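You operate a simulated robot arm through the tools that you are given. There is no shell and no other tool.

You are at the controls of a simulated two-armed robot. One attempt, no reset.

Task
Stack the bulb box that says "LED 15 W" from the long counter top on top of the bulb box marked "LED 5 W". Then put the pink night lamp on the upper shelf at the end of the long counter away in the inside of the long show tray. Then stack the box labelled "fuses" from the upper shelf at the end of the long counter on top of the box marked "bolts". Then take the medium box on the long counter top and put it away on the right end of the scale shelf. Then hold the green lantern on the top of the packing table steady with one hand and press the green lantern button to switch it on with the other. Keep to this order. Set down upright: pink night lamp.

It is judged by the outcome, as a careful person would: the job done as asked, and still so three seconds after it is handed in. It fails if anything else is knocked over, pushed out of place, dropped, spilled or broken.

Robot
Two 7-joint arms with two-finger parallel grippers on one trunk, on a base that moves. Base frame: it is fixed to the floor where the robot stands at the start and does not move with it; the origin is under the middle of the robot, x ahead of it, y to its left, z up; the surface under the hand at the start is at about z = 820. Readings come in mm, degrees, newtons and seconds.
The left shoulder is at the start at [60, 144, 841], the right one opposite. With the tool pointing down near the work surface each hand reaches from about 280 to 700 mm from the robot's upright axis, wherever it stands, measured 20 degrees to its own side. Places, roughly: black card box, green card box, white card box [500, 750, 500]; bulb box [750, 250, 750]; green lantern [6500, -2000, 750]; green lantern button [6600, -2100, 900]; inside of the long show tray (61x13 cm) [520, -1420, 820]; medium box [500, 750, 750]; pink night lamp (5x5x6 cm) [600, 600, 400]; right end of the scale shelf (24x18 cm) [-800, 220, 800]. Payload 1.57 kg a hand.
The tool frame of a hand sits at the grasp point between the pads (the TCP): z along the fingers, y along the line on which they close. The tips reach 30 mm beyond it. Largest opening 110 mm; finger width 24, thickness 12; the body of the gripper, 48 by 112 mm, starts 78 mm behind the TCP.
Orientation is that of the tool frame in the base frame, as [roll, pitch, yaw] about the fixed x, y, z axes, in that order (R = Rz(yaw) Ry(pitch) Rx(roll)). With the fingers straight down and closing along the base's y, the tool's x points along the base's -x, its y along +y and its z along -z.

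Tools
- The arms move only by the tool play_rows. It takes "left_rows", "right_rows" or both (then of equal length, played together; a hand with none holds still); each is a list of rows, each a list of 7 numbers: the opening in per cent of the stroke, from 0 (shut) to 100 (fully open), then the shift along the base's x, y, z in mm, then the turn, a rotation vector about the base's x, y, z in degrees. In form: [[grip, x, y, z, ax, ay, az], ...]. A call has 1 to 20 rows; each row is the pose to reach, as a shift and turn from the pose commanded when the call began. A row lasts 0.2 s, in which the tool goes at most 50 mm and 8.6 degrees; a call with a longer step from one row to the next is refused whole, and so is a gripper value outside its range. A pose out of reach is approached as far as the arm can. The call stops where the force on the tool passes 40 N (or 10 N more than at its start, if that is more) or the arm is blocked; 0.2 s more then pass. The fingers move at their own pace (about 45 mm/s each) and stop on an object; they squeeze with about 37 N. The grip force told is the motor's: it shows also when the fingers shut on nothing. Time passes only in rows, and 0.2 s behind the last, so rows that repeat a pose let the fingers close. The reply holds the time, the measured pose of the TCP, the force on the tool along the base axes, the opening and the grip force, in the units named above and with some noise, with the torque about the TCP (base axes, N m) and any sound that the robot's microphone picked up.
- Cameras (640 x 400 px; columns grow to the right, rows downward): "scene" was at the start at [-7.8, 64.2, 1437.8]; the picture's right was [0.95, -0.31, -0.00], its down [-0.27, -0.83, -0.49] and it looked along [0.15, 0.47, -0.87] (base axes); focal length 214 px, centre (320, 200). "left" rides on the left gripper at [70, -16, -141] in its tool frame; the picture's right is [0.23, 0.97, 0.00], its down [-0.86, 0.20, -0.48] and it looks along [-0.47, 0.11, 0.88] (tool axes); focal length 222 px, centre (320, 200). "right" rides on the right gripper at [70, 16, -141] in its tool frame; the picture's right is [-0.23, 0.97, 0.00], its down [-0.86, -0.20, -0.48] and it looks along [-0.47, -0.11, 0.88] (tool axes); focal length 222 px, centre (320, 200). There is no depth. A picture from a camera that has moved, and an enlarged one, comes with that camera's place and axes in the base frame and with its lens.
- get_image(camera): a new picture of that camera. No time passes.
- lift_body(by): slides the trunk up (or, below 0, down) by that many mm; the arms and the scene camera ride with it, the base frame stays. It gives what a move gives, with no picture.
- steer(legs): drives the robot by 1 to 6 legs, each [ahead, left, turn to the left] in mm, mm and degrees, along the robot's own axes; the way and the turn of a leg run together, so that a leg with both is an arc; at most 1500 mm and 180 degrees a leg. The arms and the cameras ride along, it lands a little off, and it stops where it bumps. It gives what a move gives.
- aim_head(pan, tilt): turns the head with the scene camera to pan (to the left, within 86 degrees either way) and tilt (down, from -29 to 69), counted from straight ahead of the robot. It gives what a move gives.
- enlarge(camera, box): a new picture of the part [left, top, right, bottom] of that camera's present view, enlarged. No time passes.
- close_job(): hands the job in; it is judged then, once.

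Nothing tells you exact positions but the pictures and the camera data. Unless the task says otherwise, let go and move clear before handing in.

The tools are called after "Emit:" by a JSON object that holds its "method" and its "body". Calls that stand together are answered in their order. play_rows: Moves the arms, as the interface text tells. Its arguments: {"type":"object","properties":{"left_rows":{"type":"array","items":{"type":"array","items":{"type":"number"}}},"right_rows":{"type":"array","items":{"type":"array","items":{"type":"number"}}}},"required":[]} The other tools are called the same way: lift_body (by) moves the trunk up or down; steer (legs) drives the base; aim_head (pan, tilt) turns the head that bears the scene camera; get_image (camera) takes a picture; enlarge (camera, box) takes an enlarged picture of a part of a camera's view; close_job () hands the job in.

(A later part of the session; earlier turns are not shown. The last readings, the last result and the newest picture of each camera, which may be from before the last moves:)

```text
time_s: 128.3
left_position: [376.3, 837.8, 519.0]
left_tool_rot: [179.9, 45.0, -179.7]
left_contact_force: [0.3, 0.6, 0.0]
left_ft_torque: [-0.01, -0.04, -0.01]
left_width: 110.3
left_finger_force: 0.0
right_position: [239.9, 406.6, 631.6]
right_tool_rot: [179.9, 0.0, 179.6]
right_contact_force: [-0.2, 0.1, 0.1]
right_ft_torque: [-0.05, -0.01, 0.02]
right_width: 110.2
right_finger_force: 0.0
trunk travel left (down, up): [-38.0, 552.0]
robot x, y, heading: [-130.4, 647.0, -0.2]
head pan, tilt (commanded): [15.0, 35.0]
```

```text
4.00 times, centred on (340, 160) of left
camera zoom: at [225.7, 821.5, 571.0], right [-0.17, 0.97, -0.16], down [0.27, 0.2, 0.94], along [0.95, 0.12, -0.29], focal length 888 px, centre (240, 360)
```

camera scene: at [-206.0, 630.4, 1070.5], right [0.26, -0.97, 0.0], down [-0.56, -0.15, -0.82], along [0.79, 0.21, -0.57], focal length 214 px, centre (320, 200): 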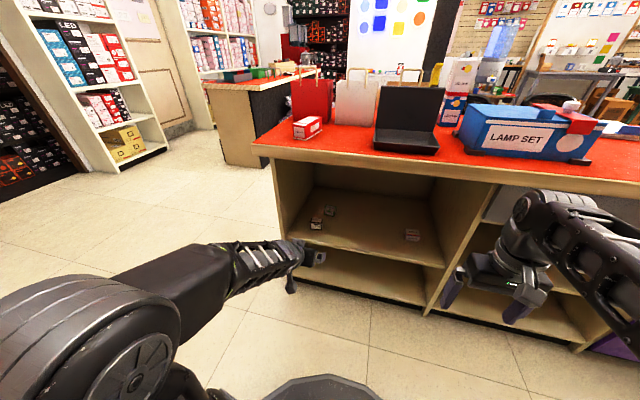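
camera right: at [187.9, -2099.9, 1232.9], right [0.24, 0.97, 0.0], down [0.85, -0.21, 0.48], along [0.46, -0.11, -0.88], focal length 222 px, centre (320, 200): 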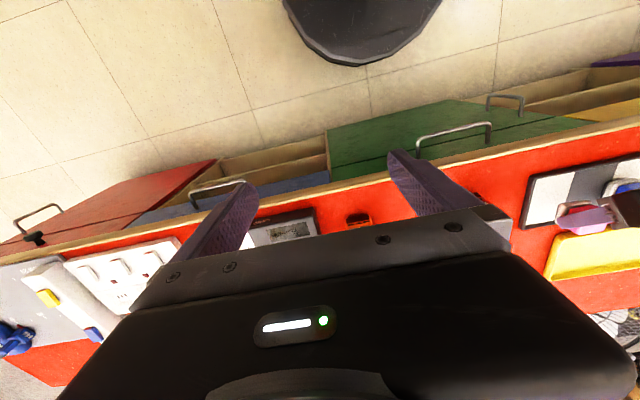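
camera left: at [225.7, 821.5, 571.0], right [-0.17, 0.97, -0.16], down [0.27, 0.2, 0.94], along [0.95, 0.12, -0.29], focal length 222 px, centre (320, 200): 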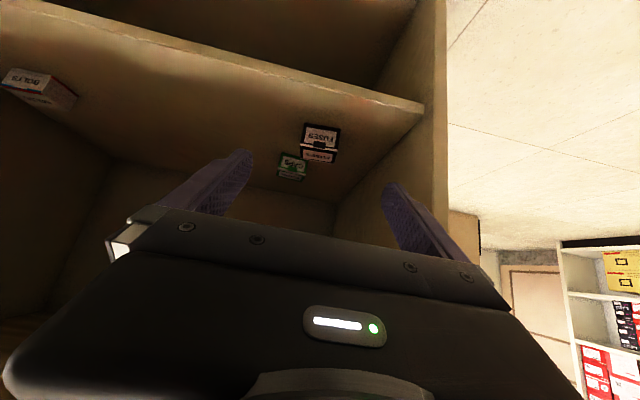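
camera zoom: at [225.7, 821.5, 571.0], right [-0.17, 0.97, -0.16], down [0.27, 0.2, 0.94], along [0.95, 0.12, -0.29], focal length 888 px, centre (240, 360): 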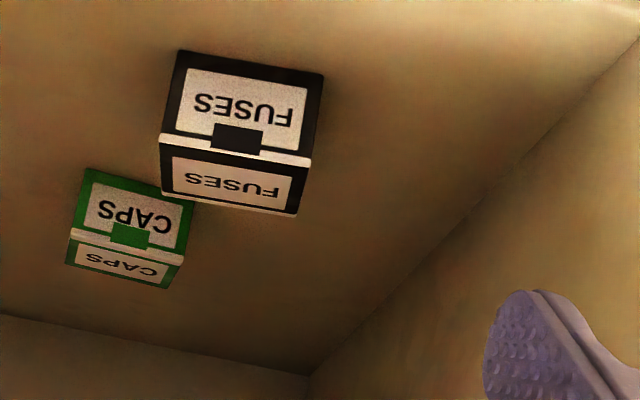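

Fuses box: centre ≈ (530, 845), about 55x40x40, yaw ≈ 9°. Moving to pre-grasp and re-measuring.

Emit:
{"method": "play_rows", "body": {"left_rows": [[100, 30, -1, -20, 0, 0, 3], [100, 60, -2, -40, 0, 0, 6], [100, 88, -3, -58.5, 0, 0, 9], [100, 88, -3, -58.5, 0, 0, 9]]}}

Emit:
{"method": "enlarge", "body": {"camera": "left", "box": [200, 80, 440, 230]}}

Emit:
{"method": "get_image", "body": {"camera": "scene"}}

```text
time_s: 129.3
left_position: [463.7, 837.1, 460.0]
left_tool_rot: [179.9, 45.0, -170.7]
left_contact_force: [0.1, -0.2, -0.2]
left_ft_torque: [-0.03, 0.01, 0.02]
left_width: 110.0
left_finger_force: 0.0
right_position: [241.0, 407.5, 631.9]
right_tool_rot: [180.0, 0.0, 179.6]
right_contact_force: [-0.4, 0.2, 0.3]
right_ft_torque: [0.01, -0.04, 0.0]
right_width: 109.8
right_finger_force: 0.1
trunk travel left (down, up): [-38.0, 552.0]
robot x, y, heading: [-133.3, 645.1, -0.5]
head pan, tilt (commanded): [15.0, 35.0]
```

```text
2.67 times, centred on (320, 155) of left
camera zoom: at [317.9, 797.5, 511.5], right [-0.32, 0.93, -0.16], down [0.23, 0.24, 0.94], along [0.92, 0.26, -0.29], focal length 592 px, centre (320, 320)
```

zoom: 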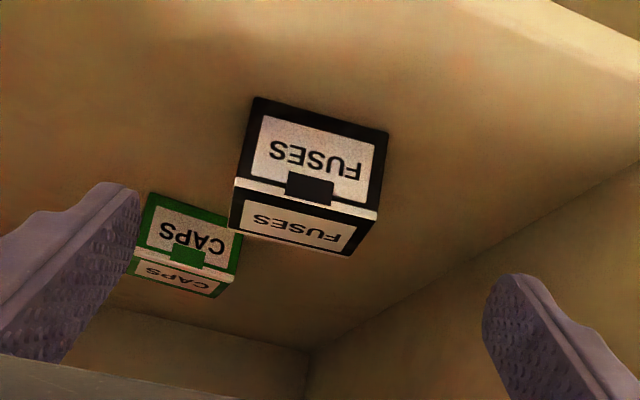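

```text
taken
camera scene: at [-73.6, 669.3, 1070.5], right [0.25, -0.97, 0.0], down [-0.56, -0.14, -0.82], along [0.79, 0.21, -0.57], focal length 214 px, centre (320, 200)
```

scene: 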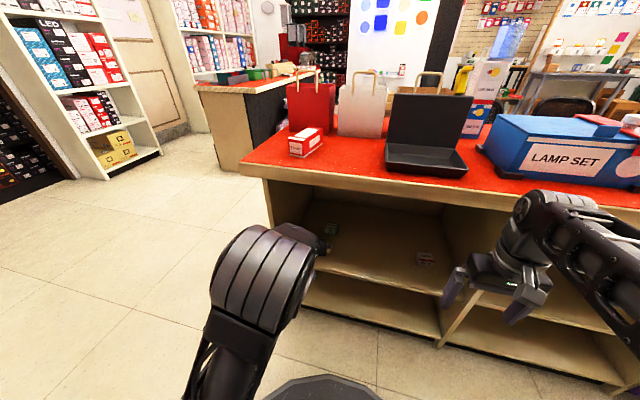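

Emit:
{"method": "play_rows", "body": {"left_rows": [[100, 19, 1.4, -19, 0, 0, -0.5], [100, 38, 2.8, -38, 0, 0, -1], [100, 56, 4.2, -55.5, 0, 0, -1], [100, 56, 4.2, -55.5, 0, 0, -1]]}}

Emit:
{"method": "get_image", "body": {"camera": "left"}}

```text
time_s: 130.3
left_position: [521.0, 840.1, 404.8]
left_tool_rot: [179.8, 45.1, -171.8]
left_contact_force: [0.3, 0.9, 0.5]
left_ft_torque: [-0.01, -0.01, -0.01]
left_width: 110.1
left_finger_force: 0.0
right_position: [241.2, 406.2, 631.1]
right_tool_rot: [179.9, 0.0, 179.7]
right_contact_force: [-0.3, 1.4, 0.7]
right_ft_torque: [-0.01, -0.01, 0.01]
right_width: 110.0
right_finger_force: 0.0
trunk travel left (down, up): [-38.0, 552.0]
robot x, y, heading: [-130.8, 645.7, -0.5]
head pan, tilt (commanded): [15.0, 35.0]
```

```text
taken
camera left: at [374.7, 802.7, 456.2], right [-0.3, 0.94, -0.16], down [0.24, 0.23, 0.94], along [0.92, 0.25, -0.29], focal length 222 px, centre (320, 200)
```

left: 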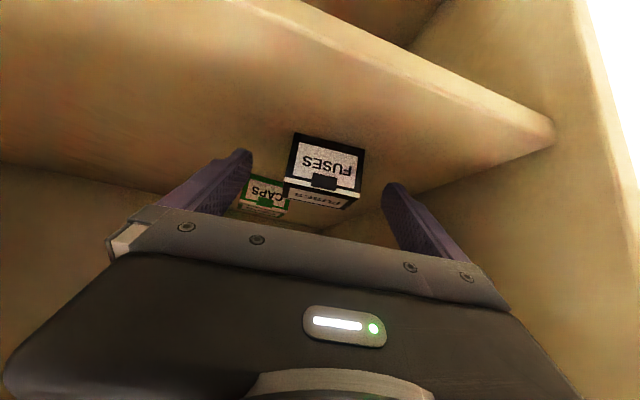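

Emit:
{"method": "play_rows", "body": {"left_rows": [[50, 0, 0, 0, 0, 0, 0], [0, 0, 0, 0, 0, 0, 0], [0, 0, 0, 0, 0, 0, 0], [0, 0, 0, 0, 0, 0, 0], [0, 0, 0, 0, 0, 0, 0], [0, 0, 0, 0, 0, 0, 0], [0, 0, 0, 10, 0, 0, 0], [0, 0, 0, 30, 0, 0, 0], [0, 0, 0, 50, 0, 0, 0]]}}

Emit:
{"method": "enlarge", "body": {"camera": "left", "box": [220, 100, 420, 225]}}

```text
time_s: 132.3
left_position: [521.5, 839.4, 455.7]
left_tool_rot: [179.7, 45.0, -171.8]
left_contact_force: [-0.2, 0.8, -0.8]
left_ft_torque: [0.0, 0.02, 0.01]
left_width: 57.2
left_finger_force: 36.6
right_position: [241.0, 407.6, 631.8]
right_tool_rot: [179.9, 0.1, 179.7]
right_contact_force: [1.0, -0.2, -0.4]
right_ft_torque: [0.02, 0.01, 0.0]
right_width: 110.2
right_finger_force: 0.0
trunk travel left (down, up): [-38.0, 552.0]
robot x, y, heading: [-131.6, 643.6, -0.2]
head pan, tilt (commanded): [15.0, 35.0]
```

```text
3.20 times, centred on (320, 162) of left
camera zoom: at [374.0, 801.4, 507.1], right [-0.3, 0.94, -0.16], down [0.24, 0.23, 0.94], along [0.92, 0.25, -0.29], focal length 711 px, centre (320, 320)
```

zoom: 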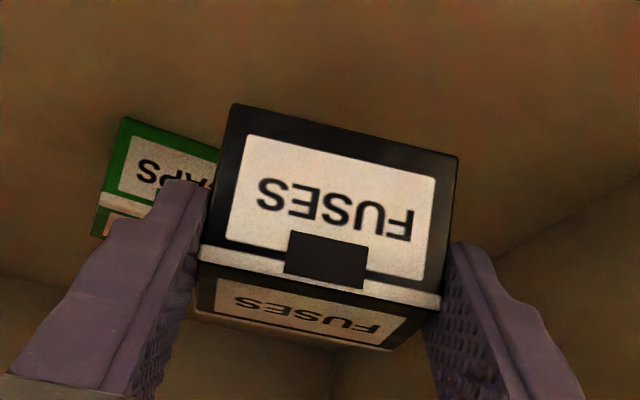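

The fuses box is held (57 mm wide). I'll retract just out of the shelf, drive sideways to the bolts box, keeping the hand in the opening.

Emit:
{"method": "play_rows", "body": {"left_rows": [[0, -25, 0, 15, 0, 0, 0], [0, -60, 0, 32, 0, 0, -2], [0, -95, 0, 48, 0, 0, -4], [0, -130, 0, 63, 0, 0, -6], [0, -140, 0, 65, 0, 0, -8], [0, -140, 0, 65, 0, 0, -8]]}}

Emit:
{"method": "steer", "body": {"legs": [[0, -440, 0]]}}

Emit:
{"method": "get_image", "body": {"camera": "left"}}

Emit:
{"method": "enlarge", "body": {"camera": "left", "box": [220, 60, 420, 185]}}

```text
time_s: 133.7
left_position: [378.6, 840.1, 523.2]
left_tool_rot: [179.9, 44.8, -179.6]
left_contact_force: [-0.7, 0.2, -0.4]
left_ft_torque: [0.01, 0.05, 0.01]
left_width: 57.0
left_finger_force: 36.6
right_position: [240.0, 407.3, 630.4]
right_tool_rot: [179.8, 0.0, 179.6]
right_contact_force: [0.5, 0.2, 0.5]
right_ft_torque: [0.04, -0.04, 0.03]
right_width: 110.2
right_finger_force: 0.1
trunk travel left (down, up): [-38.0, 552.0]
robot x, y, heading: [-133.2, 645.0, -0.3]
head pan, tilt (commanded): [15.0, 35.0]
```

```text
time_s: 136.4
left_position: [375.2, 410.5, 524.7]
left_tool_rot: [179.8, 45.0, -179.6]
left_contact_force: [0.0, 0.0, -0.3]
left_ft_torque: [0.02, 0.01, 0.01]
left_width: 57.0
left_finger_force: 37.4
right_position: [237.7, -23.5, 631.7]
right_tool_rot: [-180.0, 0.0, 179.7]
right_contact_force: [-0.4, 0.1, -0.1]
right_ft_torque: [0.01, -0.02, 0.0]
right_width: 110.0
right_finger_force: 0.1
trunk travel left (down, up): [-38.0, 552.0]
robot x, y, heading: [-134.6, 217.3, -0.1]
head pan, tilt (commanded): [15.0, 35.0]
```

```text
taken
camera left: at [225.8, 392.9, 574.8], right [-0.17, 0.97, -0.16], down [0.27, 0.2, 0.94], along [0.95, 0.12, -0.29], focal length 222 px, centre (320, 200)
```

left: 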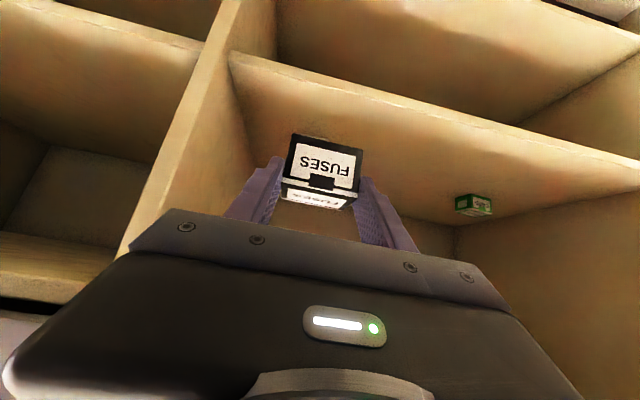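

```text
3.20 times, centred on (320, 122) of left
camera zoom: at [225.8, 392.9, 574.8], right [-0.17, 0.97, -0.16], down [0.27, 0.2, 0.94], along [0.95, 0.12, -0.29], focal length 711 px, centre (320, 448)
```

zoom: 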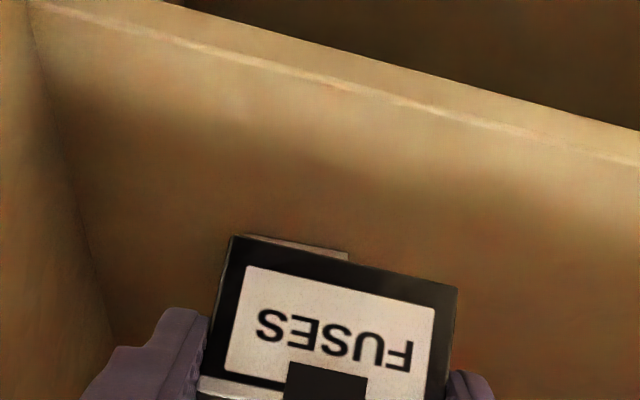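

Emit:
{"method": "aim_head", "body": {"pan": 15, "tilt": 42}}

Emit:
{"method": "get_image", "body": {"camera": "scene"}}

Emit:
{"method": "enlarge", "body": {"camera": "scene", "box": [240, 160, 400, 260]}}

Emit:
{"method": "get_image", "body": {"camera": "right"}}

```text
time_s: 137.1
left_position: [376.6, 410.1, 523.3]
left_tool_rot: [179.8, 45.1, -179.6]
left_contact_force: [0.4, -0.1, -0.6]
left_ft_torque: [0.0, 0.05, -0.02]
left_width: 56.7
left_finger_force: 37.0
right_position: [238.1, -23.9, 630.5]
right_tool_rot: [-179.9, 0.1, 179.7]
right_contact_force: [-0.5, -0.1, 0.1]
right_ft_torque: [0.0, 0.05, 0.02]
right_width: 109.9
right_finger_force: 0.0
trunk travel left (down, up): [-38.0, 552.0]
robot x, y, heading: [-134.4, 218.5, -0.4]
head pan, tilt (commanded): [15.0, 42.0]
```

```text
taken
camera scene: at [-80.4, 237.2, 1060.0], right [0.25, -0.97, 0.0], down [-0.65, -0.17, -0.74], along [0.72, 0.19, -0.67], focal length 214 px, centre (320, 200)
```

scene: 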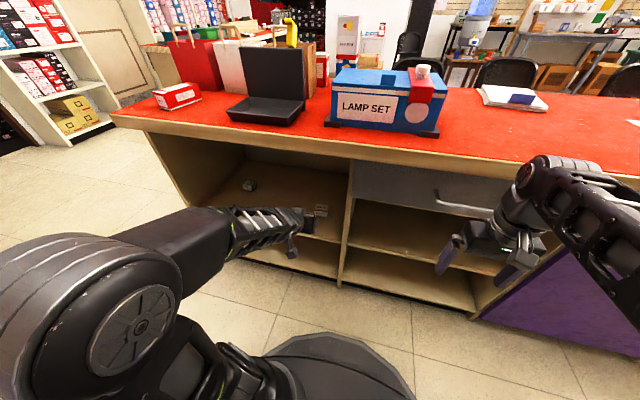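

```text
4.00 times, centred on (320, 210) of scene
camera zoom: at [-80.4, 237.2, 1060.0], right [0.25, -0.97, 0.0], down [-0.65, -0.17, -0.74], along [0.72, 0.19, -0.67], focal length 858 px, centre (320, 160)
```

zoom: 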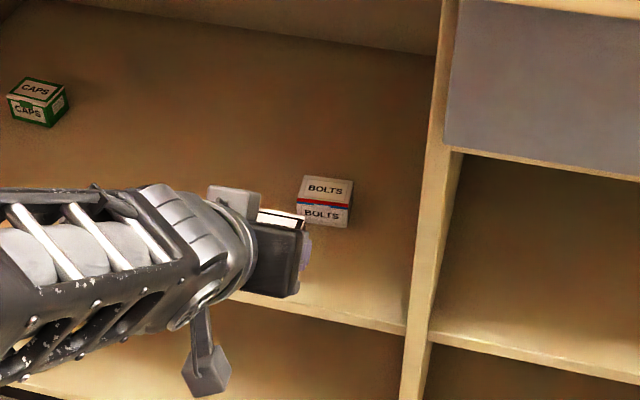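

```text
taken
camera right: at [168.4, -6.0, 772.9], right [0.23, 0.97, 0.0], down [0.85, -0.2, 0.48], along [0.47, -0.11, -0.88], focal length 222 px, centre (320, 200)
```

right: 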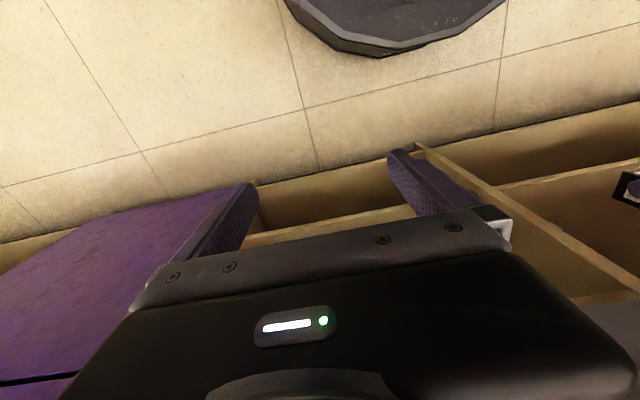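

Bolts box: centre ≈ (585, 406), top z ≈ 396, yaw ≈ 6°. I'll advance the base a little and carry the fuses box above it.

Emit:
{"method": "steer", "body": {"legs": [[40, 0, 0]]}}

Emit:
{"method": "play_rows", "body": {"left_rows": [[0, 36, -1.5, -10, 0, 0, 1.5], [0, 73, -3, -22, 0, 0, 3], [0, 110, -4.5, -34, 0, 0, 4.5], [0, 146, -6, -46, 0, 0, 5.7], [0, 146, -6, -46, 0, 0, 5.7]]}}

Emit:
{"method": "enlarge", "body": {"camera": "scene", "box": [280, 190, 360, 240]}}

Emit:
{"method": "enlarge", "body": {"camera": "left", "box": [220, 60, 420, 185]}}

```text
time_s: 137.9
left_position: [416.0, 409.7, 523.3]
left_tool_rot: [179.8, 45.0, -179.7]
left_contact_force: [-0.3, 0.0, -0.5]
left_ft_torque: [0.02, 0.03, 0.0]
left_width: 57.3
left_finger_force: 37.1
right_position: [278.1, -24.0, 631.7]
right_tool_rot: [180.0, 0.0, 179.6]
right_contact_force: [1.2, 0.7, 0.4]
right_ft_torque: [0.01, 0.02, 0.0]
right_width: 110.1
right_finger_force: 0.1
trunk travel left (down, up): [-38.0, 552.0]
robot x, y, heading: [-92.7, 214.5, -0.3]
head pan, tilt (commanded): [15.0, 42.0]
```

```text
time_s: 139.1
left_position: [557.5, 403.5, 479.0]
left_tool_rot: [179.7, 44.8, -174.0]
left_contact_force: [-0.1, 0.1, 0.0]
left_ft_torque: [-0.03, 0.02, -0.02]
left_width: 57.0
left_finger_force: 36.9
left hand out of reach, approached as far as the arm can: row 4, 5
right_position: [278.9, -23.9, 631.5]
right_tool_rot: [-180.0, 0.1, 179.8]
right_contact_force: [0.0, 0.8, 0.0]
right_ft_torque: [-0.01, 0.02, -0.01]
right_width: 109.9
right_finger_force: 0.1
trunk travel left (down, up): [-38.0, 552.0]
robot x, y, heading: [-98.0, 211.8, -0.4]
head pan, tilt (commanded): [15.0, 42.0]
```

```text
8.00 times, centred on (320, 215) of scene
camera zoom: at [-40.1, 237.0, 1060.0], right [0.25, -0.97, 0.0], down [-0.65, -0.17, -0.74], along [0.72, 0.19, -0.67], focal length 1716 px, centre (320, 80)
```

zoom: 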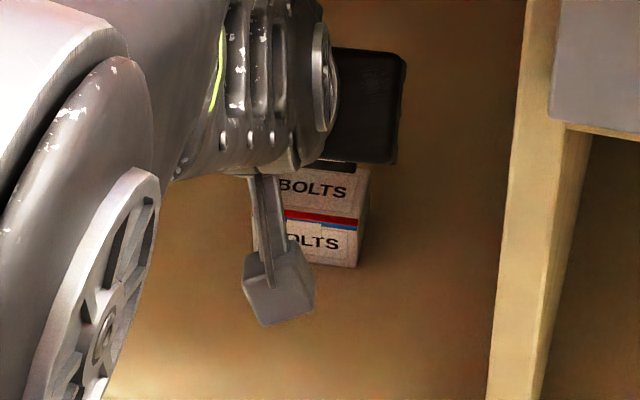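

```text
3.20 times, centred on (320, 122) of left
camera zoom: at [410.2, 371.8, 530.1], right [-0.27, 0.95, -0.16], down [0.25, 0.22, 0.94], along [0.93, 0.21, -0.29], focal length 711 px, centre (320, 448)
```

zoom: 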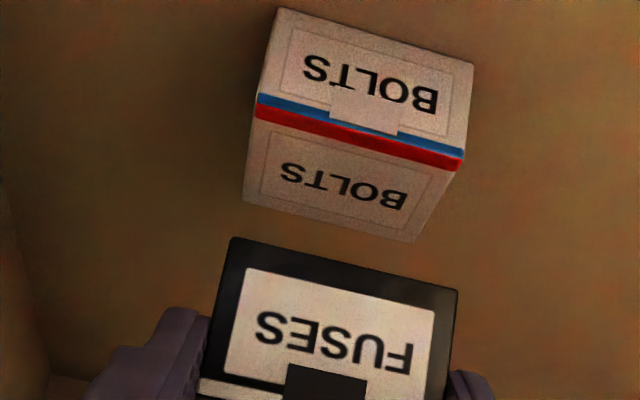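

Close; bolts centre measured at (583, 404), top z≈397. The arm was at its limit, so I'll advance the base 30 mm and pull the hand back by nearly as much.

Emit:
{"method": "steer", "body": {"legs": [[30, 0, 0]]}}

Emit:
{"method": "play_rows", "body": {"left_rows": [[0, -14, -1, 0, 0, 0, -0.5], [0, -27, -1, 0, 0, 0, -0.8], [0, -27, -1, 0, 0, 0, -0.8]]}}

Emit:
{"method": "enlarge", "body": {"camera": "left", "box": [220, 60, 420, 185]}}

```text
time_s: 140.0
left_position: [586.7, 403.5, 478.3]
left_tool_rot: [179.5, 44.8, -174.1]
left_contact_force: [0.5, -0.3, -0.2]
left_ft_torque: [0.02, 0.04, -0.02]
left_width: 57.1
left_finger_force: 37.2
right_position: [309.1, -23.9, 631.6]
right_tool_rot: [179.9, 0.0, 179.8]
right_contact_force: [0.7, 0.6, 0.4]
right_ft_torque: [-0.01, 0.03, 0.0]
right_width: 110.2
right_finger_force: 0.1
trunk travel left (down, up): [-38.0, 552.0]
robot x, y, heading: [-59.4, 213.3, -0.3]
head pan, tilt (commanded): [15.0, 42.0]
```

```text
time_s: 140.8
left_position: [560.4, 401.3, 478.0]
left_tool_rot: [179.6, 44.8, -174.9]
left_contact_force: [0.5, 0.1, 0.0]
left_ft_torque: [0.0, -0.01, 0.0]
left_width: 56.6
left_finger_force: 37.1
right_position: [308.9, -23.5, 631.9]
right_tool_rot: [-180.0, 0.0, 179.7]
right_contact_force: [-0.2, 0.2, -0.4]
right_ft_torque: [-0.01, -0.04, -0.02]
right_width: 110.0
right_finger_force: 0.1
trunk travel left (down, up): [-38.0, 552.0]
robot x, y, heading: [-62.9, 216.0, -0.6]
head pan, tilt (commanded): [15.0, 42.0]
```

```text
3.20 times, centred on (320, 122) of left
camera zoom: at [412.2, 372.4, 530.9], right [-0.25, 0.96, -0.16], down [0.25, 0.22, 0.94], along [0.93, 0.2, -0.29], focal length 711 px, centre (320, 448)
```

zoom: 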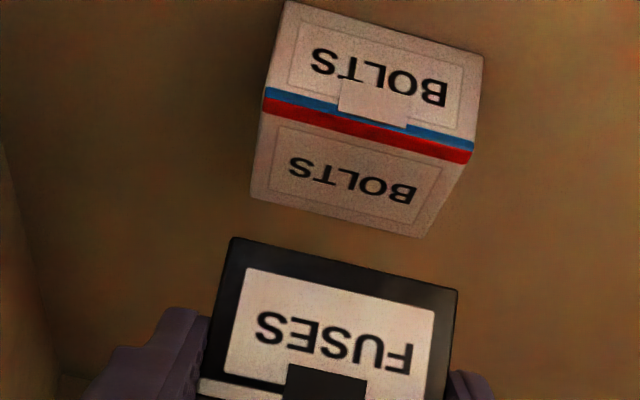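

Front faces line up. Descending in stages until contact.

Emit:
{"method": "play_rows", "body": {"left_rows": [[0, 0, 0.7, -16, 0, 0, 0], [0, 0, 0.7, -30, 0, 0, 0], [0, 0, 0.7, -30, 0, 0, 0]]}}

Emit:
{"method": "enlarge", "body": {"camera": "left", "box": [240, 60, 400, 160]}}

```text
time_s: 141.6
left_position: [560.6, 402.7, 449.5]
left_tool_rot: [179.6, 44.8, -175.0]
left_contact_force: [0.8, -0.1, -0.8]
left_ft_torque: [-0.05, 0.01, -0.02]
left_width: 56.8
left_finger_force: 37.0
right_position: [307.5, -23.6, 630.4]
right_tool_rot: [-180.0, 0.1, 179.7]
right_contact_force: [0.0, -0.3, -0.6]
right_ft_torque: [0.01, 0.04, -0.01]
right_width: 110.1
right_finger_force: 0.0
trunk travel left (down, up): [-38.0, 552.0]
robot x, y, heading: [-63.5, 214.0, -0.3]
head pan, tilt (commanded): [15.0, 42.0]
```

```text
4.00 times, centred on (320, 110) of left
camera zoom: at [412.2, 372.9, 500.6], right [-0.25, 0.96, -0.16], down [0.25, 0.22, 0.94], along [0.93, 0.2, -0.29], focal length 888 px, centre (320, 560)
```

zoom: 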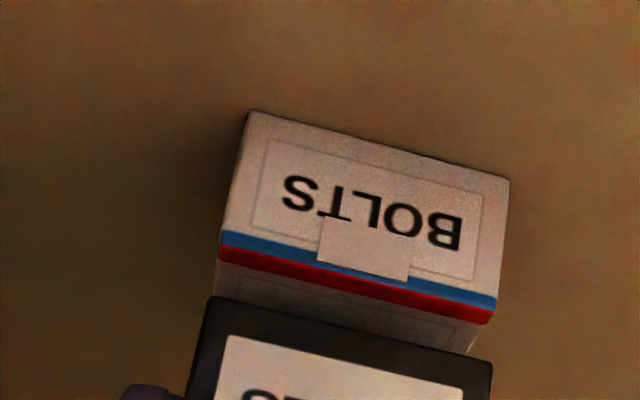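

Emit:
{"method": "play_rows", "body": {"left_rows": [[0, 0, 0, -4, 0, 0, 0], [0, 0, 0, -6, 0, 0, 0], [0, 0, 0, -6, 0, 0, 0]]}}

Emit:
{"method": "enlarge", "body": {"camera": "left", "box": [240, 80, 400, 180]}}

```text
time_s: 142.4
left_position: [562.1, 402.6, 442.8]
left_tool_rot: [179.5, 44.8, -174.8]
left_contact_force: [0.0, -0.6, -1.1]
left_ft_torque: [-0.01, 0.0, 0.02]
left_width: 56.7
left_finger_force: 36.8
right_position: [308.8, -23.5, 631.5]
right_tool_rot: [179.9, 0.0, 179.8]
right_contact_force: [0.2, -0.3, 0.1]
right_ft_torque: [0.0, 0.03, -0.01]
right_width: 110.2
right_finger_force: 0.0
trunk travel left (down, up): [-38.0, 552.0]
robot x, y, heading: [-61.3, 213.8, -0.3]
head pan, tilt (commanded): [15.0, 42.0]
```

```text
4.00 times, centred on (320, 130) of left
camera zoom: at [413.7, 373.7, 494.6], right [-0.25, 0.96, -0.16], down [0.25, 0.22, 0.94], along [0.93, 0.2, -0.29], focal length 888 px, centre (320, 480)
```

zoom: 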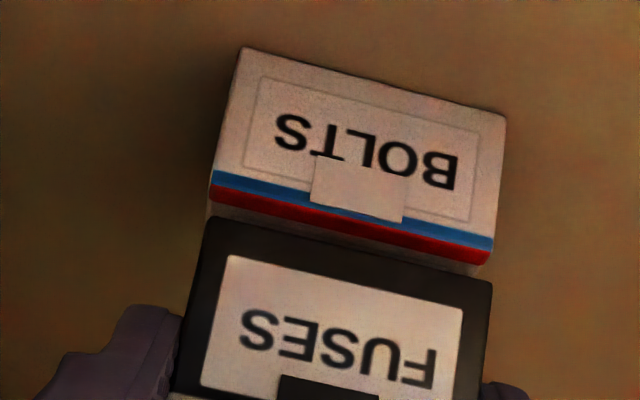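

Emit:
{"method": "play_rows", "body": {"left_rows": [[0, 0, 0, -2, 0, 0, 0], [0, 0, 0, -3, 0, 0, 0], [0, 0, 0, -3, 0, 0, 0]]}}

Emit:
{"method": "enlarge", "body": {"camera": "left", "box": [240, 80, 400, 180]}}

```text
time_s: 143.2
left_position: [560.0, 402.6, 439.9]
left_tool_rot: [179.7, 44.8, -174.9]
left_contact_force: [0.7, -0.5, -1.3]
left_ft_torque: [0.0, -0.03, -0.03]
left_width: 57.3
left_finger_force: 36.4
right_position: [307.7, -23.4, 630.6]
right_tool_rot: [-179.9, 0.1, 179.8]
right_contact_force: [-0.9, -0.8, -0.1]
right_ft_torque: [0.01, 0.02, -0.01]
right_width: 110.2
right_finger_force: 0.1
trunk travel left (down, up): [-38.0, 552.0]
robot x, y, heading: [-65.6, 213.4, -0.2]
head pan, tilt (commanded): [15.0, 42.0]
```

```text
4.00 times, centred on (320, 130) of left
camera zoom: at [412.7, 372.9, 491.3], right [-0.25, 0.96, -0.16], down [0.25, 0.22, 0.94], along [0.93, 0.2, -0.29], focal length 888 px, centre (320, 480)
```

zoom: 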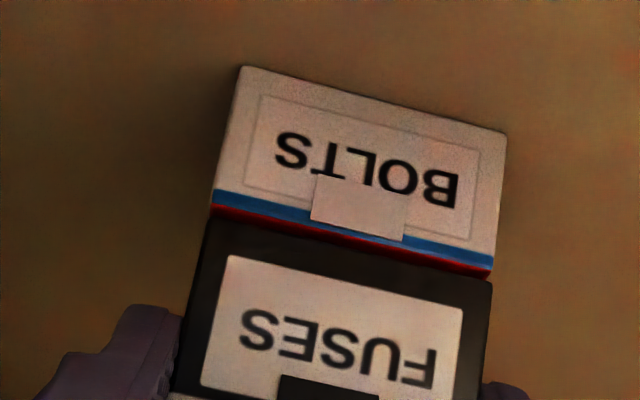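

The fuses box overhangs slightly toward me. Raising a little, shifting 5 mm forward, then lowering.

Emit:
{"method": "play_rows", "body": {"left_rows": [[0, 0, 0, 4, 0, 0, 0], [0, 5, 0.4, 4, 0, 0, 0], [0, 5, 0.4, 0, 0, 0, 0], [0, 5, 0.4, 0, 0, 0, 0]]}}

Emit:
{"method": "enlarge", "body": {"camera": "left", "box": [240, 80, 400, 180]}}

```text
time_s: 144.2
left_position: [566.3, 403.6, 439.0]
left_tool_rot: [179.6, 44.8, -174.8]
left_contact_force: [-0.3, -0.2, -0.5]
left_ft_torque: [0.04, 0.04, -0.01]
left_width: 56.9
left_finger_force: 37.1
right_position: [307.9, -24.0, 630.7]
right_tool_rot: [180.0, 0.1, 179.7]
right_contact_force: [-0.8, -1.1, 0.1]
right_ft_torque: [0.0, 0.01, 0.01]
right_width: 109.9
right_finger_force: 0.1
trunk travel left (down, up): [-38.0, 552.0]
robot x, y, heading: [-62.0, 213.6, -0.2]
head pan, tilt (commanded): [15.0, 42.0]
```

```text
4.00 times, centred on (320, 130) of left
camera zoom: at [417.9, 373.1, 491.4], right [-0.25, 0.95, -0.16], down [0.25, 0.22, 0.94], along [0.93, 0.2, -0.29], focal length 888 px, centre (320, 480)
```

zoom: 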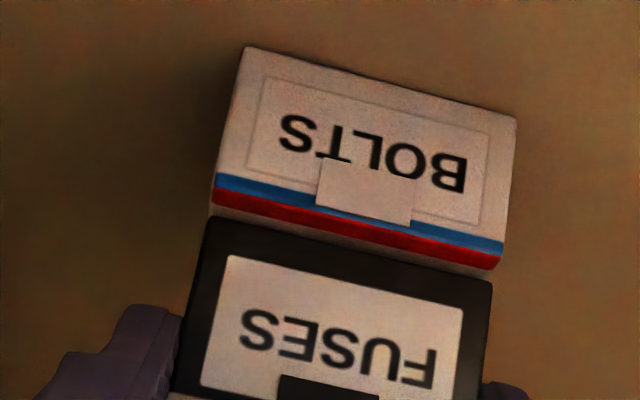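

Emit:
{"method": "play_rows", "body": {"left_rows": [[0, 0, 1.5, -2, 0, 0, 0], [0, 0, 1.5, -3, 0, 0, 0], [0, 0, 1.5, -3, 0, 0, 0]]}}

Emit:
{"method": "enlarge", "body": {"camera": "left", "box": [240, 80, 400, 180]}}

```text
time_s: 145.0
left_position: [565.6, 405.5, 438.7]
left_tool_rot: [179.7, 45.0, -174.8]
left_contact_force: [1.0, 0.0, 5.9]
left_ft_torque: [-0.18, -0.18, 0.07]
left_width: 57.1
left_finger_force: 37.2
right_position: [308.0, -23.7, 630.8]
right_tool_rot: [179.8, 0.0, 179.7]
right_contact_force: [-0.4, -0.9, 0.3]
right_ft_torque: [-0.02, -0.01, 0.0]
right_width: 109.8
right_finger_force: 0.1
trunk travel left (down, up): [-38.0, 552.0]
robot x, y, heading: [-57.5, 218.7, -0.3]
head pan, tilt (commanded): [15.0, 42.0]
```

```text
4.00 times, centred on (320, 130) of left
camera zoom: at [417.2, 375.0, 489.2], right [-0.25, 0.96, -0.16], down [0.25, 0.22, 0.94], along [0.94, 0.2, -0.29], focal length 888 px, centre (320, 480)
```

zoom: 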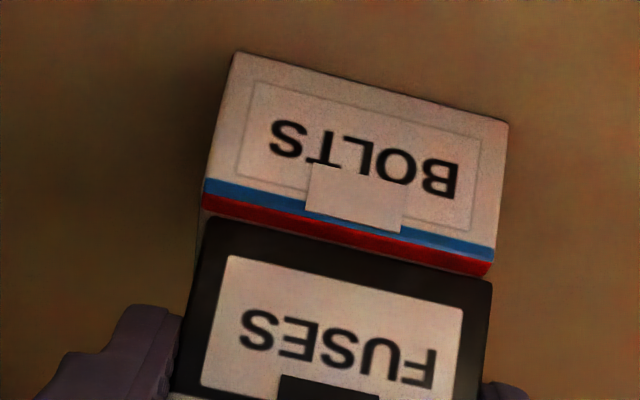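

Emit:
{"method": "play_rows", "body": {"left_rows": [[0, 0, 0, -1, 0, 0, 0], [0, 0, 0, -1, 0, 0, 0], [20, 0, 0, -0.5, 0, 0, 0], [60, 0, 0, -0.5, 0, 0, 0], [75, 0, 0, -0.5, 0, 0, 0], [80, 0, 0, -0.5, 0, 0, 0], [80, 0, 0, -0.5, 0, 0, 0], [80, -10, -1, 9.5, 0, 0, 0], [80, -35, -3, 34.5, 0, 0, 0], [80, -65, -5.7, 64.5, 0, 0, 0], [80, -95, -8.3, 85, 0, 0, 0], [80, -95, -8.3, 85, 0, 0, 0]]}}

Emit:
{"method": "get_image", "body": {"camera": "left"}}

Emit:
{"method": "enlarge", "body": {"camera": "left", "box": [240, 80, 400, 180]}}

```text
time_s: 147.6
left_position: [472.0, 395.0, 521.9]
left_tool_rot: [179.6, 44.6, -174.8]
left_contact_force: [-0.4, 0.0, 0.9]
left_ft_torque: [0.0, 0.06, 0.01]
left_width: 88.1
left_finger_force: 0.0
right_position: [308.6, -24.3, 631.0]
right_tool_rot: [180.0, -0.1, 179.7]
right_contact_force: [-0.2, 0.1, -0.5]
right_ft_torque: [0.01, 0.0, 0.01]
right_width: 109.7
right_finger_force: 0.0
trunk travel left (down, up): [-38.0, 552.0]
robot x, y, heading: [-65.2, 215.0, -0.3]
head pan, tilt (commanded): [15.0, 42.0]
```

```text
taken
camera left: at [323.6, 365.4, 574.0], right [-0.25, 0.95, -0.16], down [0.25, 0.22, 0.94], along [0.93, 0.2, -0.3], focal length 222 px, centre (320, 200)
```

left: 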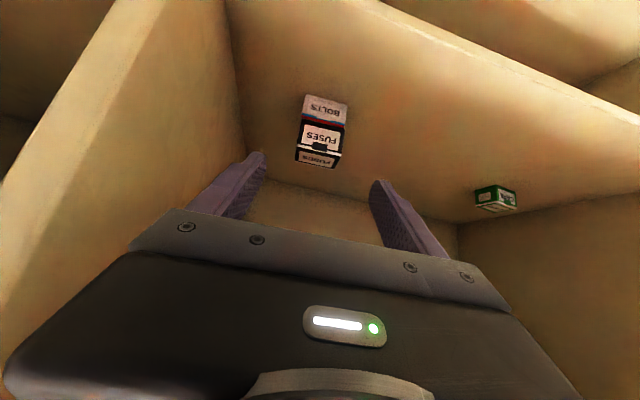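

```text
4.00 times, centred on (320, 130) of left
camera zoom: at [323.6, 365.4, 574.0], right [-0.25, 0.95, -0.16], down [0.25, 0.22, 0.94], along [0.93, 0.2, -0.3], focal length 888 px, centre (320, 480)
```

zoom: 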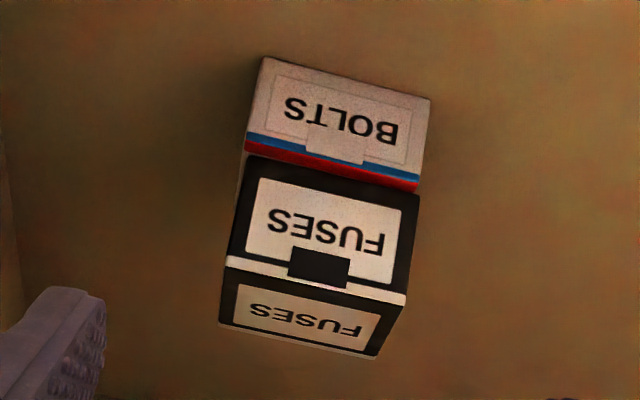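

Fuses sits neatly on bolts. I'll back out of the bay and raise the trunk.

Emit:
{"method": "steer", "body": {"legs": [[-220, 0, 0]]}}

Emit:
{"method": "enlarge", "body": {"camera": "scene", "box": [200, 120, 400, 245]}}

Emit:
{"method": "lift_body", "body": {"by": 400}}

Emit:
{"method": "aim_head", "body": {"pan": 30, "tilt": 40}}

Emit:
{"method": "get_image", "body": {"camera": "scene"}}

```text
time_s: 149.2
left_position: [253.9, 396.3, 521.7]
left_tool_rot: [179.6, 44.7, -175.0]
left_contact_force: [0.3, 1.4, -0.3]
left_ft_torque: [-0.02, -0.04, 0.01]
left_width: 88.0
left_finger_force: 0.1
right_position: [90.1, -22.7, 631.1]
right_tool_rot: [179.9, 0.0, 179.6]
right_contact_force: [-0.4, -0.4, 0.1]
right_ft_torque: [-0.03, 0.0, -0.07]
right_width: 110.0
right_finger_force: 0.1
trunk travel left (down, up): [-38.0, 552.0]
robot x, y, heading: [-284.1, 216.1, -0.7]
head pan, tilt (commanded): [15.0, 42.0]
```

```text
3.20 times, centred on (300, 182) of scene
camera zoom: at [-228.4, 238.1, 1060.0], right [0.25, -0.97, 0.0], down [-0.65, -0.17, -0.74], along [0.72, 0.19, -0.67], focal length 686 px, centre (384, 256)
```

zoom: 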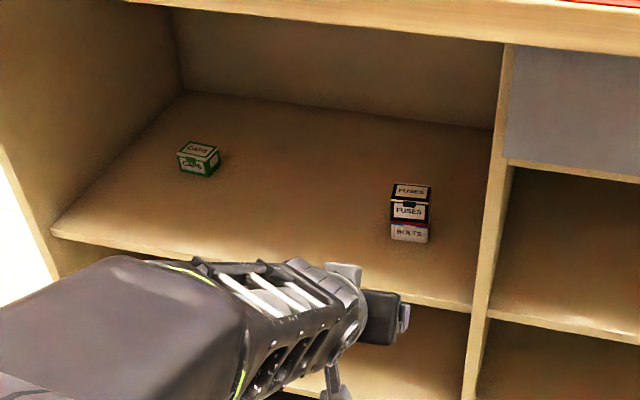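

```text
time_s: 153.1
left_position: [253.7, 396.4, 921.2]
left_tool_rot: [179.6, 44.8, -175.1]
left_contact_force: [0.3, -0.6, 0.1]
left_ft_torque: [-0.01, -0.01, -0.01]
left_width: 88.0
left_finger_force: 0.1
right_position: [88.5, -22.5, 1031.0]
right_tool_rot: [179.9, 0.1, 179.6]
right_contact_force: [-0.2, -0.7, 0.6]
right_ft_torque: [0.02, 0.04, 0.0]
right_width: 110.2
right_finger_force: 0.0
trunk travel left (down, up): [-438.0, 152.0]
robot x, y, heading: [-281.4, 220.5, -0.5]
head pan, tilt (commanded): [15.0, 42.0]
```

```text
time_s: 153.8
left_position: [254.2, 396.1, 921.5]
left_tool_rot: [179.6, 44.9, -175.1]
left_contact_force: [0.3, 0.0, 0.2]
left_ft_torque: [-0.02, -0.02, 0.02]
left_width: 88.1
left_finger_force: 0.1
right_position: [89.2, -22.3, 1031.2]
right_tool_rot: [-179.9, 0.1, 179.6]
right_contact_force: [-0.4, -0.1, -0.5]
right_ft_torque: [-0.01, 0.01, 0.01]
right_width: 109.9
right_finger_force: 0.1
trunk travel left (down, up): [-438.0, 152.0]
robot x, y, heading: [-284.0, 213.7, -0.4]
head pan, tilt (commanded): [30.0, 40.0]
```

```text
taken
camera scene: at [-235.4, 259.0, 1462.9], right [0.49, -0.87, 0.0], down [-0.56, -0.32, -0.77], along [0.67, 0.38, -0.64], focal length 214 px, centre (320, 200)
```

scene: 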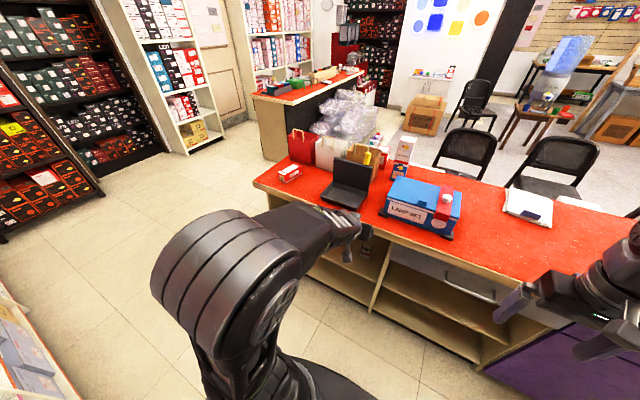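

Emit:
{"method": "enlarge", "body": {"camera": "scene", "box": [265, 155, 329, 195]}}

Emit:
{"method": "enlarge", "body": {"camera": "scene", "box": [260, 120, 460, 245]}}

```text
10.00 times, centred on (297, 175) of scene
camera zoom: at [-235.4, 259.0, 1462.9], right [0.49, -0.87, 0.0], down [-0.56, -0.32, -0.77], along [0.67, 0.38, -0.64], focal length 2145 px, centre (550, 450)
```

zoom: 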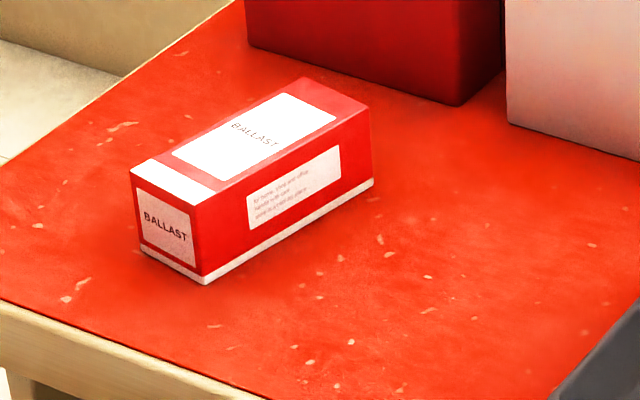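

```text
3.20 times, centred on (360, 182) of scene
camera zoom: at [-235.4, 259.0, 1462.9], right [0.49, -0.87, 0.0], down [-0.56, -0.32, -0.77], along [0.67, 0.38, -0.64], focal length 686 px, centre (192, 256)
```

zoom: 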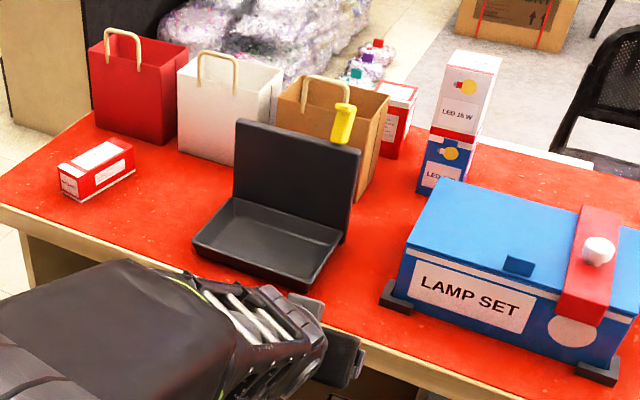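

The medium box is the red "BALLAST" box at ≈ (529, 872), about 126x48x50, yaw ≈ -10°. I'll raise a little and move over to it.

Emit:
{"method": "lift_body", "body": {"by": 80}}

Emit:
{"method": "steer", "body": {"legs": [[0, 430, 0], [190, 0, 0.4]]}}

Emit:
{"method": "get_image", "body": {"camera": "left"}}

Emit:
{"method": "get_image", "body": {"camera": "scene"}}

```text
time_s: 155.0
left_position: [253.4, 397.1, 1001.4]
left_tool_rot: [179.5, 44.7, -175.0]
left_contact_force: [0.3, 0.4, -0.5]
left_ft_torque: [0.02, -0.01, 0.01]
left_width: 87.8
left_finger_force: 0.1
right_position: [89.9, -23.8, 1112.0]
right_tool_rot: [180.0, 0.0, 179.6]
right_contact_force: [0.0, 0.1, 0.0]
right_ft_torque: [-0.03, -0.01, -0.02]
right_width: 109.9
right_finger_force: 0.2
trunk travel left (down, up): [-518.0, 72.0]
robot x, y, heading: [-278.0, 212.3, -0.4]
head pan, tilt (commanded): [30.0, 40.0]
```

```text
time_s: 158.8
left_position: [446.8, 836.4, 1001.6]
left_tool_rot: [179.6, 44.8, -174.2]
left_contact_force: [0.5, -0.1, 0.0]
left_ft_torque: [-0.01, 0.0, 0.01]
left_width: 88.2
left_finger_force: 0.1
right_position: [288.2, 416.2, 1111.2]
right_tool_rot: [-179.9, -0.1, -179.6]
right_contact_force: [-0.4, -0.4, 0.1]
right_ft_torque: [-0.01, 0.06, 0.01]
right_width: 110.1
right_finger_force: 0.0
trunk travel left (down, up): [-518.0, 72.0]
robot x, y, heading: [-84.5, 650.4, 0.4]
head pan, tilt (commanded): [30.0, 40.0]
```

```text
taken
camera left: at [299.6, 805.8, 1053.6], right [-0.26, 0.95, -0.16], down [0.25, 0.22, 0.94], along [0.93, 0.21, -0.3], focal length 222 px, centre (320, 200)
```

left: 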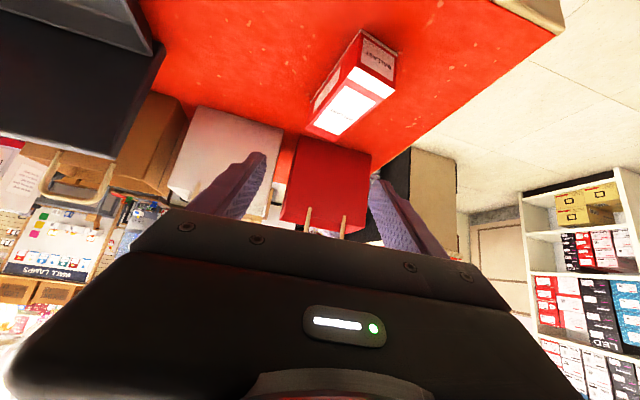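

```text
taken
camera scene: at [-39.7, 694.3, 1542.9], right [0.51, -0.86, 0.0], down [-0.56, -0.32, -0.77], along [0.66, 0.39, -0.64], focal length 214 px, centre (320, 200)
```

scene: 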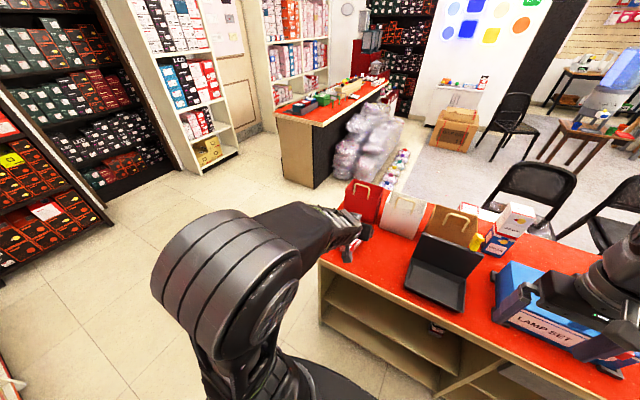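

Emit:
{"method": "enlarge", "body": {"camera": "left", "box": [280, 20, 440, 120]}}

```text
4.00 times, centred on (360, 70) of left
camera zoom: at [299.6, 805.8, 1053.6], right [-0.26, 0.95, -0.16], down [0.25, 0.22, 0.94], along [0.93, 0.21, -0.3], focal length 888 px, centre (160, 720)
```

zoom: 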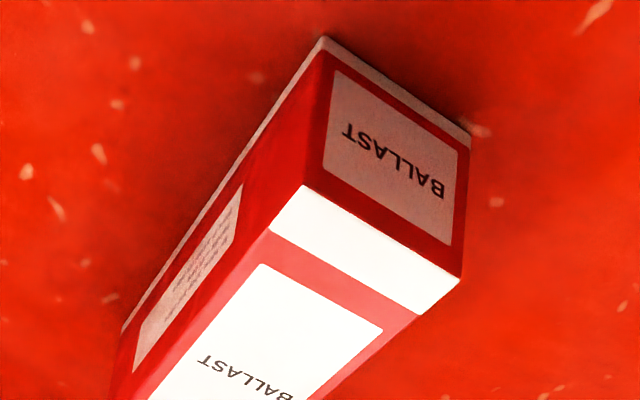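

Emit:
{"method": "play_rows", "body": {"left_rows": [[100, 2, 15, -28, 0, 0, -5.4], [100, 4, 29, -57, 0, 0, -10.8], [100, 5, 43, -86, 0, 0, -16.2], [100, 5, 43, -86, 0, 0, -16.2]]}}

Emit:
{"method": "get_image", "body": {"camera": "left"}}

```text
time_s: 159.8
left_position: [449.4, 881.1, 916.5]
left_tool_rot: [179.6, 44.7, 169.6]
left_contact_force: [0.1, 0.0, -0.7]
left_ft_torque: [-0.02, -0.05, 0.01]
left_width: 110.1
left_finger_force: 0.2
right_position: [288.5, 416.9, 1111.5]
right_tool_rot: [-179.9, 0.0, -179.5]
right_contact_force: [0.4, 1.2, 0.3]
right_ft_torque: [-0.01, -0.02, -0.04]
right_width: 109.9
right_finger_force: 0.1
trunk travel left (down, up): [-518.0, 72.0]
robot x, y, heading: [-90.1, 647.6, 0.3]
head pan, tilt (commanded): [30.0, 40.0]
```

```text
taken
camera left: at [298.1, 891.9, 967.3], right [0.01, 0.99, -0.16], down [0.3, 0.15, 0.94], along [0.95, -0.06, -0.29], focal length 222 px, centre (320, 200)
```

left: 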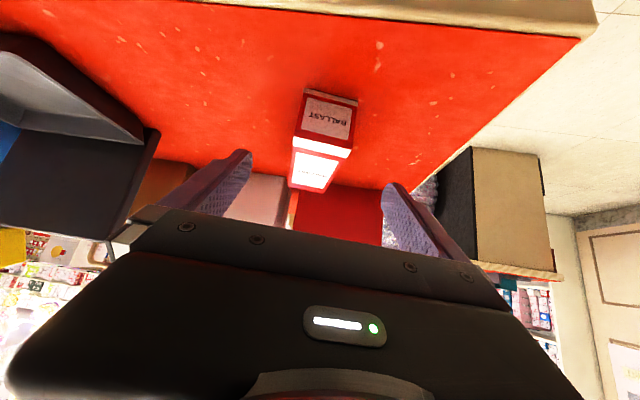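

Emit:
{"method": "play_rows", "body": {"left_rows": [[100, 22, -5, -22, 0, 0, 0], [100, 45, -10.5, -44, 0, 0, 0], [100, 67.3, -15.5, -66, 0, 0, 0], [100, 67.3, -15.5, -66, 0, 0, 0]]}}

Emit:
{"method": "get_image", "body": {"camera": "left"}}

```text
time_s: 160.8
left_position: [518.3, 867.1, 851.2]
left_tool_rot: [179.7, 44.7, 169.7]
left_contact_force: [0.3, 0.3, -0.7]
left_ft_torque: [0.0, 0.0, -0.07]
left_width: 109.8
left_finger_force: 0.1
right_position: [287.2, 416.2, 1111.5]
right_tool_rot: [-180.0, 0.0, -179.6]
right_contact_force: [0.2, 0.0, -0.2]
right_ft_torque: [-0.04, -0.02, 0.0]
right_width: 110.1
right_finger_force: 0.1
trunk travel left (down, up): [-518.0, 72.0]
robot x, y, heading: [-88.8, 650.1, 0.2]
head pan, tilt (commanded): [30.0, 40.0]
```

```text
taken
camera left: at [366.6, 878.6, 903.2], right [0.01, 0.99, -0.16], down [0.3, 0.15, 0.94], along [0.95, -0.06, -0.29], focal length 222 px, centre (320, 200)
```

left: 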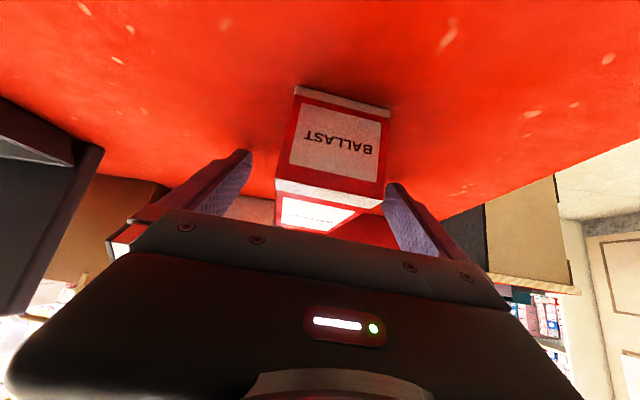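

Emit:
{"method": "play_rows", "body": {"left_rows": [[50, 0, 0, 0, 0, 0, 0], [0, 0, 0, 0, 0, 0, 0], [0, 0, 0, 0, 0, 0, 0], [0, 0, 0, 0, 0, 0, 0], [0, 0, 0, 0, 0, 0, 0], [0, 0, 0, 0, 0, 0, 0], [0, 0, 0, 15, 0, 0, 0], [0, 0, 0, 50, 0, 0, 0], [0, 0, 0, 90, 0, 0, 0]]}}

Emit:
{"method": "get_image", "body": {"camera": "left"}}

Emit:
{"method": "get_image", "body": {"camera": "scene"}}

```text
time_s: 162.8
left_position: [517.5, 870.8, 941.2]
left_tool_rot: [179.5, 44.7, 169.6]
left_contact_force: [0.6, 0.0, -3.0]
left_ft_torque: [0.06, 0.02, 0.01]
left_width: 49.9
left_finger_force: 37.0
right_position: [287.1, 417.3, 1112.0]
right_tool_rot: [-180.0, 0.1, -179.7]
right_contact_force: [-0.2, 0.2, -0.9]
right_ft_torque: [0.0, 0.0, -0.02]
right_width: 110.0
right_finger_force: 0.0
trunk travel left (down, up): [-518.0, 72.0]
robot x, y, heading: [-84.2, 652.6, 0.1]
head pan, tilt (commanded): [30.0, 40.0]
```

```text
taken
camera left: at [366.0, 880.9, 992.5], right [0.01, 0.99, -0.16], down [0.3, 0.14, 0.94], along [0.95, -0.06, -0.29], focal length 222 px, centre (320, 200)
```

left: 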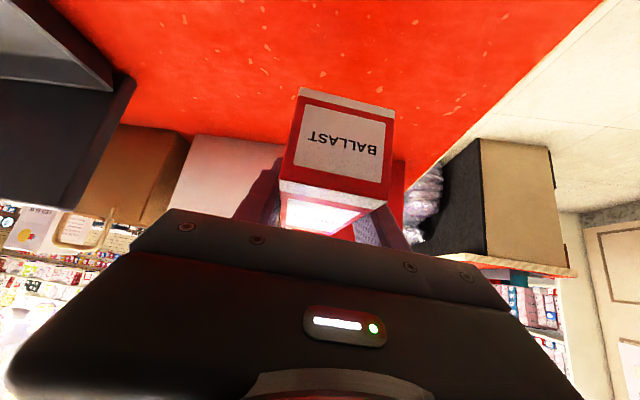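

```text
taken
camera scene: at [-41.8, 694.6, 1542.9], right [0.51, -0.86, 0.0], down [-0.55, -0.32, -0.77], along [0.66, 0.39, -0.64], focal length 214 px, centre (320, 200)
```

scene: 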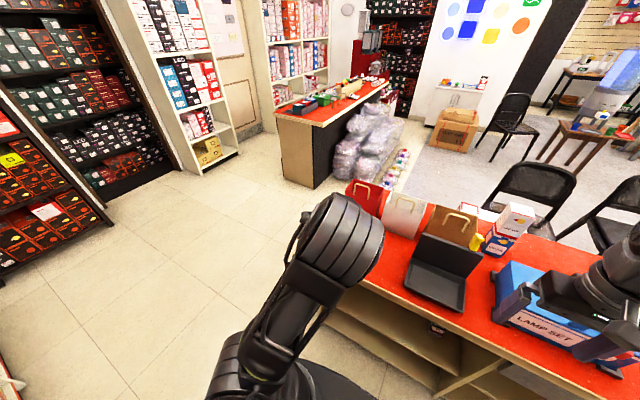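

Medium box is held. I'll pull it in, then turn around to face the scale shelf.

Emit:
{"method": "play_rows", "body": {"left_rows": [[0, -20, -5, 20, 0, 0, 2], [0, -45, -10, 40, 0, 0, 4], [0, -72, -17, 50, 0, 0, 7], [0, -100, -25, 55, 0, 0, 10.4], [0, -100, -25, 55, 0, 0, 10.4]]}}

Emit:
{"method": "steer", "body": {"legs": [[70, -60, 0], [0, 0, 90]]}}

Emit:
{"method": "get_image", "body": {"camera": "scene"}}

```text
time_s: 164.0
left_position: [415.8, 845.0, 995.8]
left_tool_rot: [179.7, 44.8, -179.9]
left_contact_force: [0.2, 1.5, -3.7]
left_ft_torque: [0.0, 0.02, 0.01]
left_width: 49.7
left_finger_force: 36.9
right_position: [288.1, 417.5, 1112.1]
right_tool_rot: [-180.0, 0.0, -179.6]
right_contact_force: [-0.4, 0.0, 0.3]
right_ft_torque: [-0.03, 0.0, 0.0]
right_width: 109.9
right_finger_force: 0.0
trunk travel left (down, up): [-518.0, 72.0]
robot x, y, heading: [-85.5, 648.3, 0.6]
head pan, tilt (commanded): [30.0, 40.0]
```

```text
time_s: 168.9
left_position: [-204.1, 1094.9, 996.8]
left_tool_rot: [179.5, 44.8, -90.8]
left_contact_force: [-0.4, -0.3, -4.0]
left_ft_torque: [-0.02, 0.04, -0.01]
left_width: 49.8
left_finger_force: 37.4
right_position: [222.3, 961.0, 1112.3]
right_tool_rot: [180.0, 0.1, -90.5]
right_contact_force: [0.3, -0.3, 0.4]
right_ft_torque: [0.0, 0.01, -0.01]
right_width: 110.2
right_finger_force: 0.2
trunk travel left (down, up): [-518.0, 72.0]
robot x, y, heading: [-20.5, 592.1, 89.5]
head pan, tilt (commanded): [30.0, 40.0]
```

```text
taken
camera scene: at [-58.6, 635.6, 1542.9], right [0.87, 0.49, 0.0], down [0.32, -0.56, -0.77], along [-0.38, 0.67, -0.64], focal length 214 px, centre (320, 200)
```

scene: 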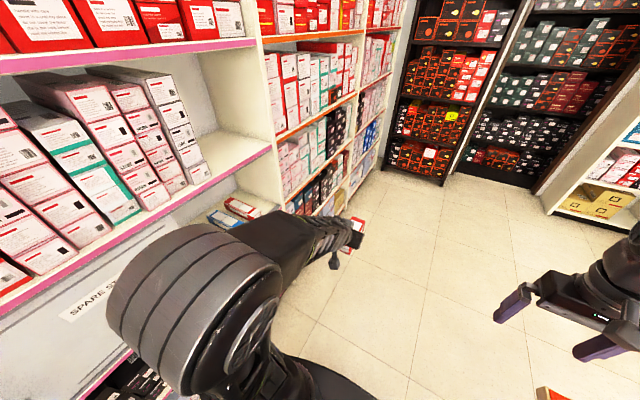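

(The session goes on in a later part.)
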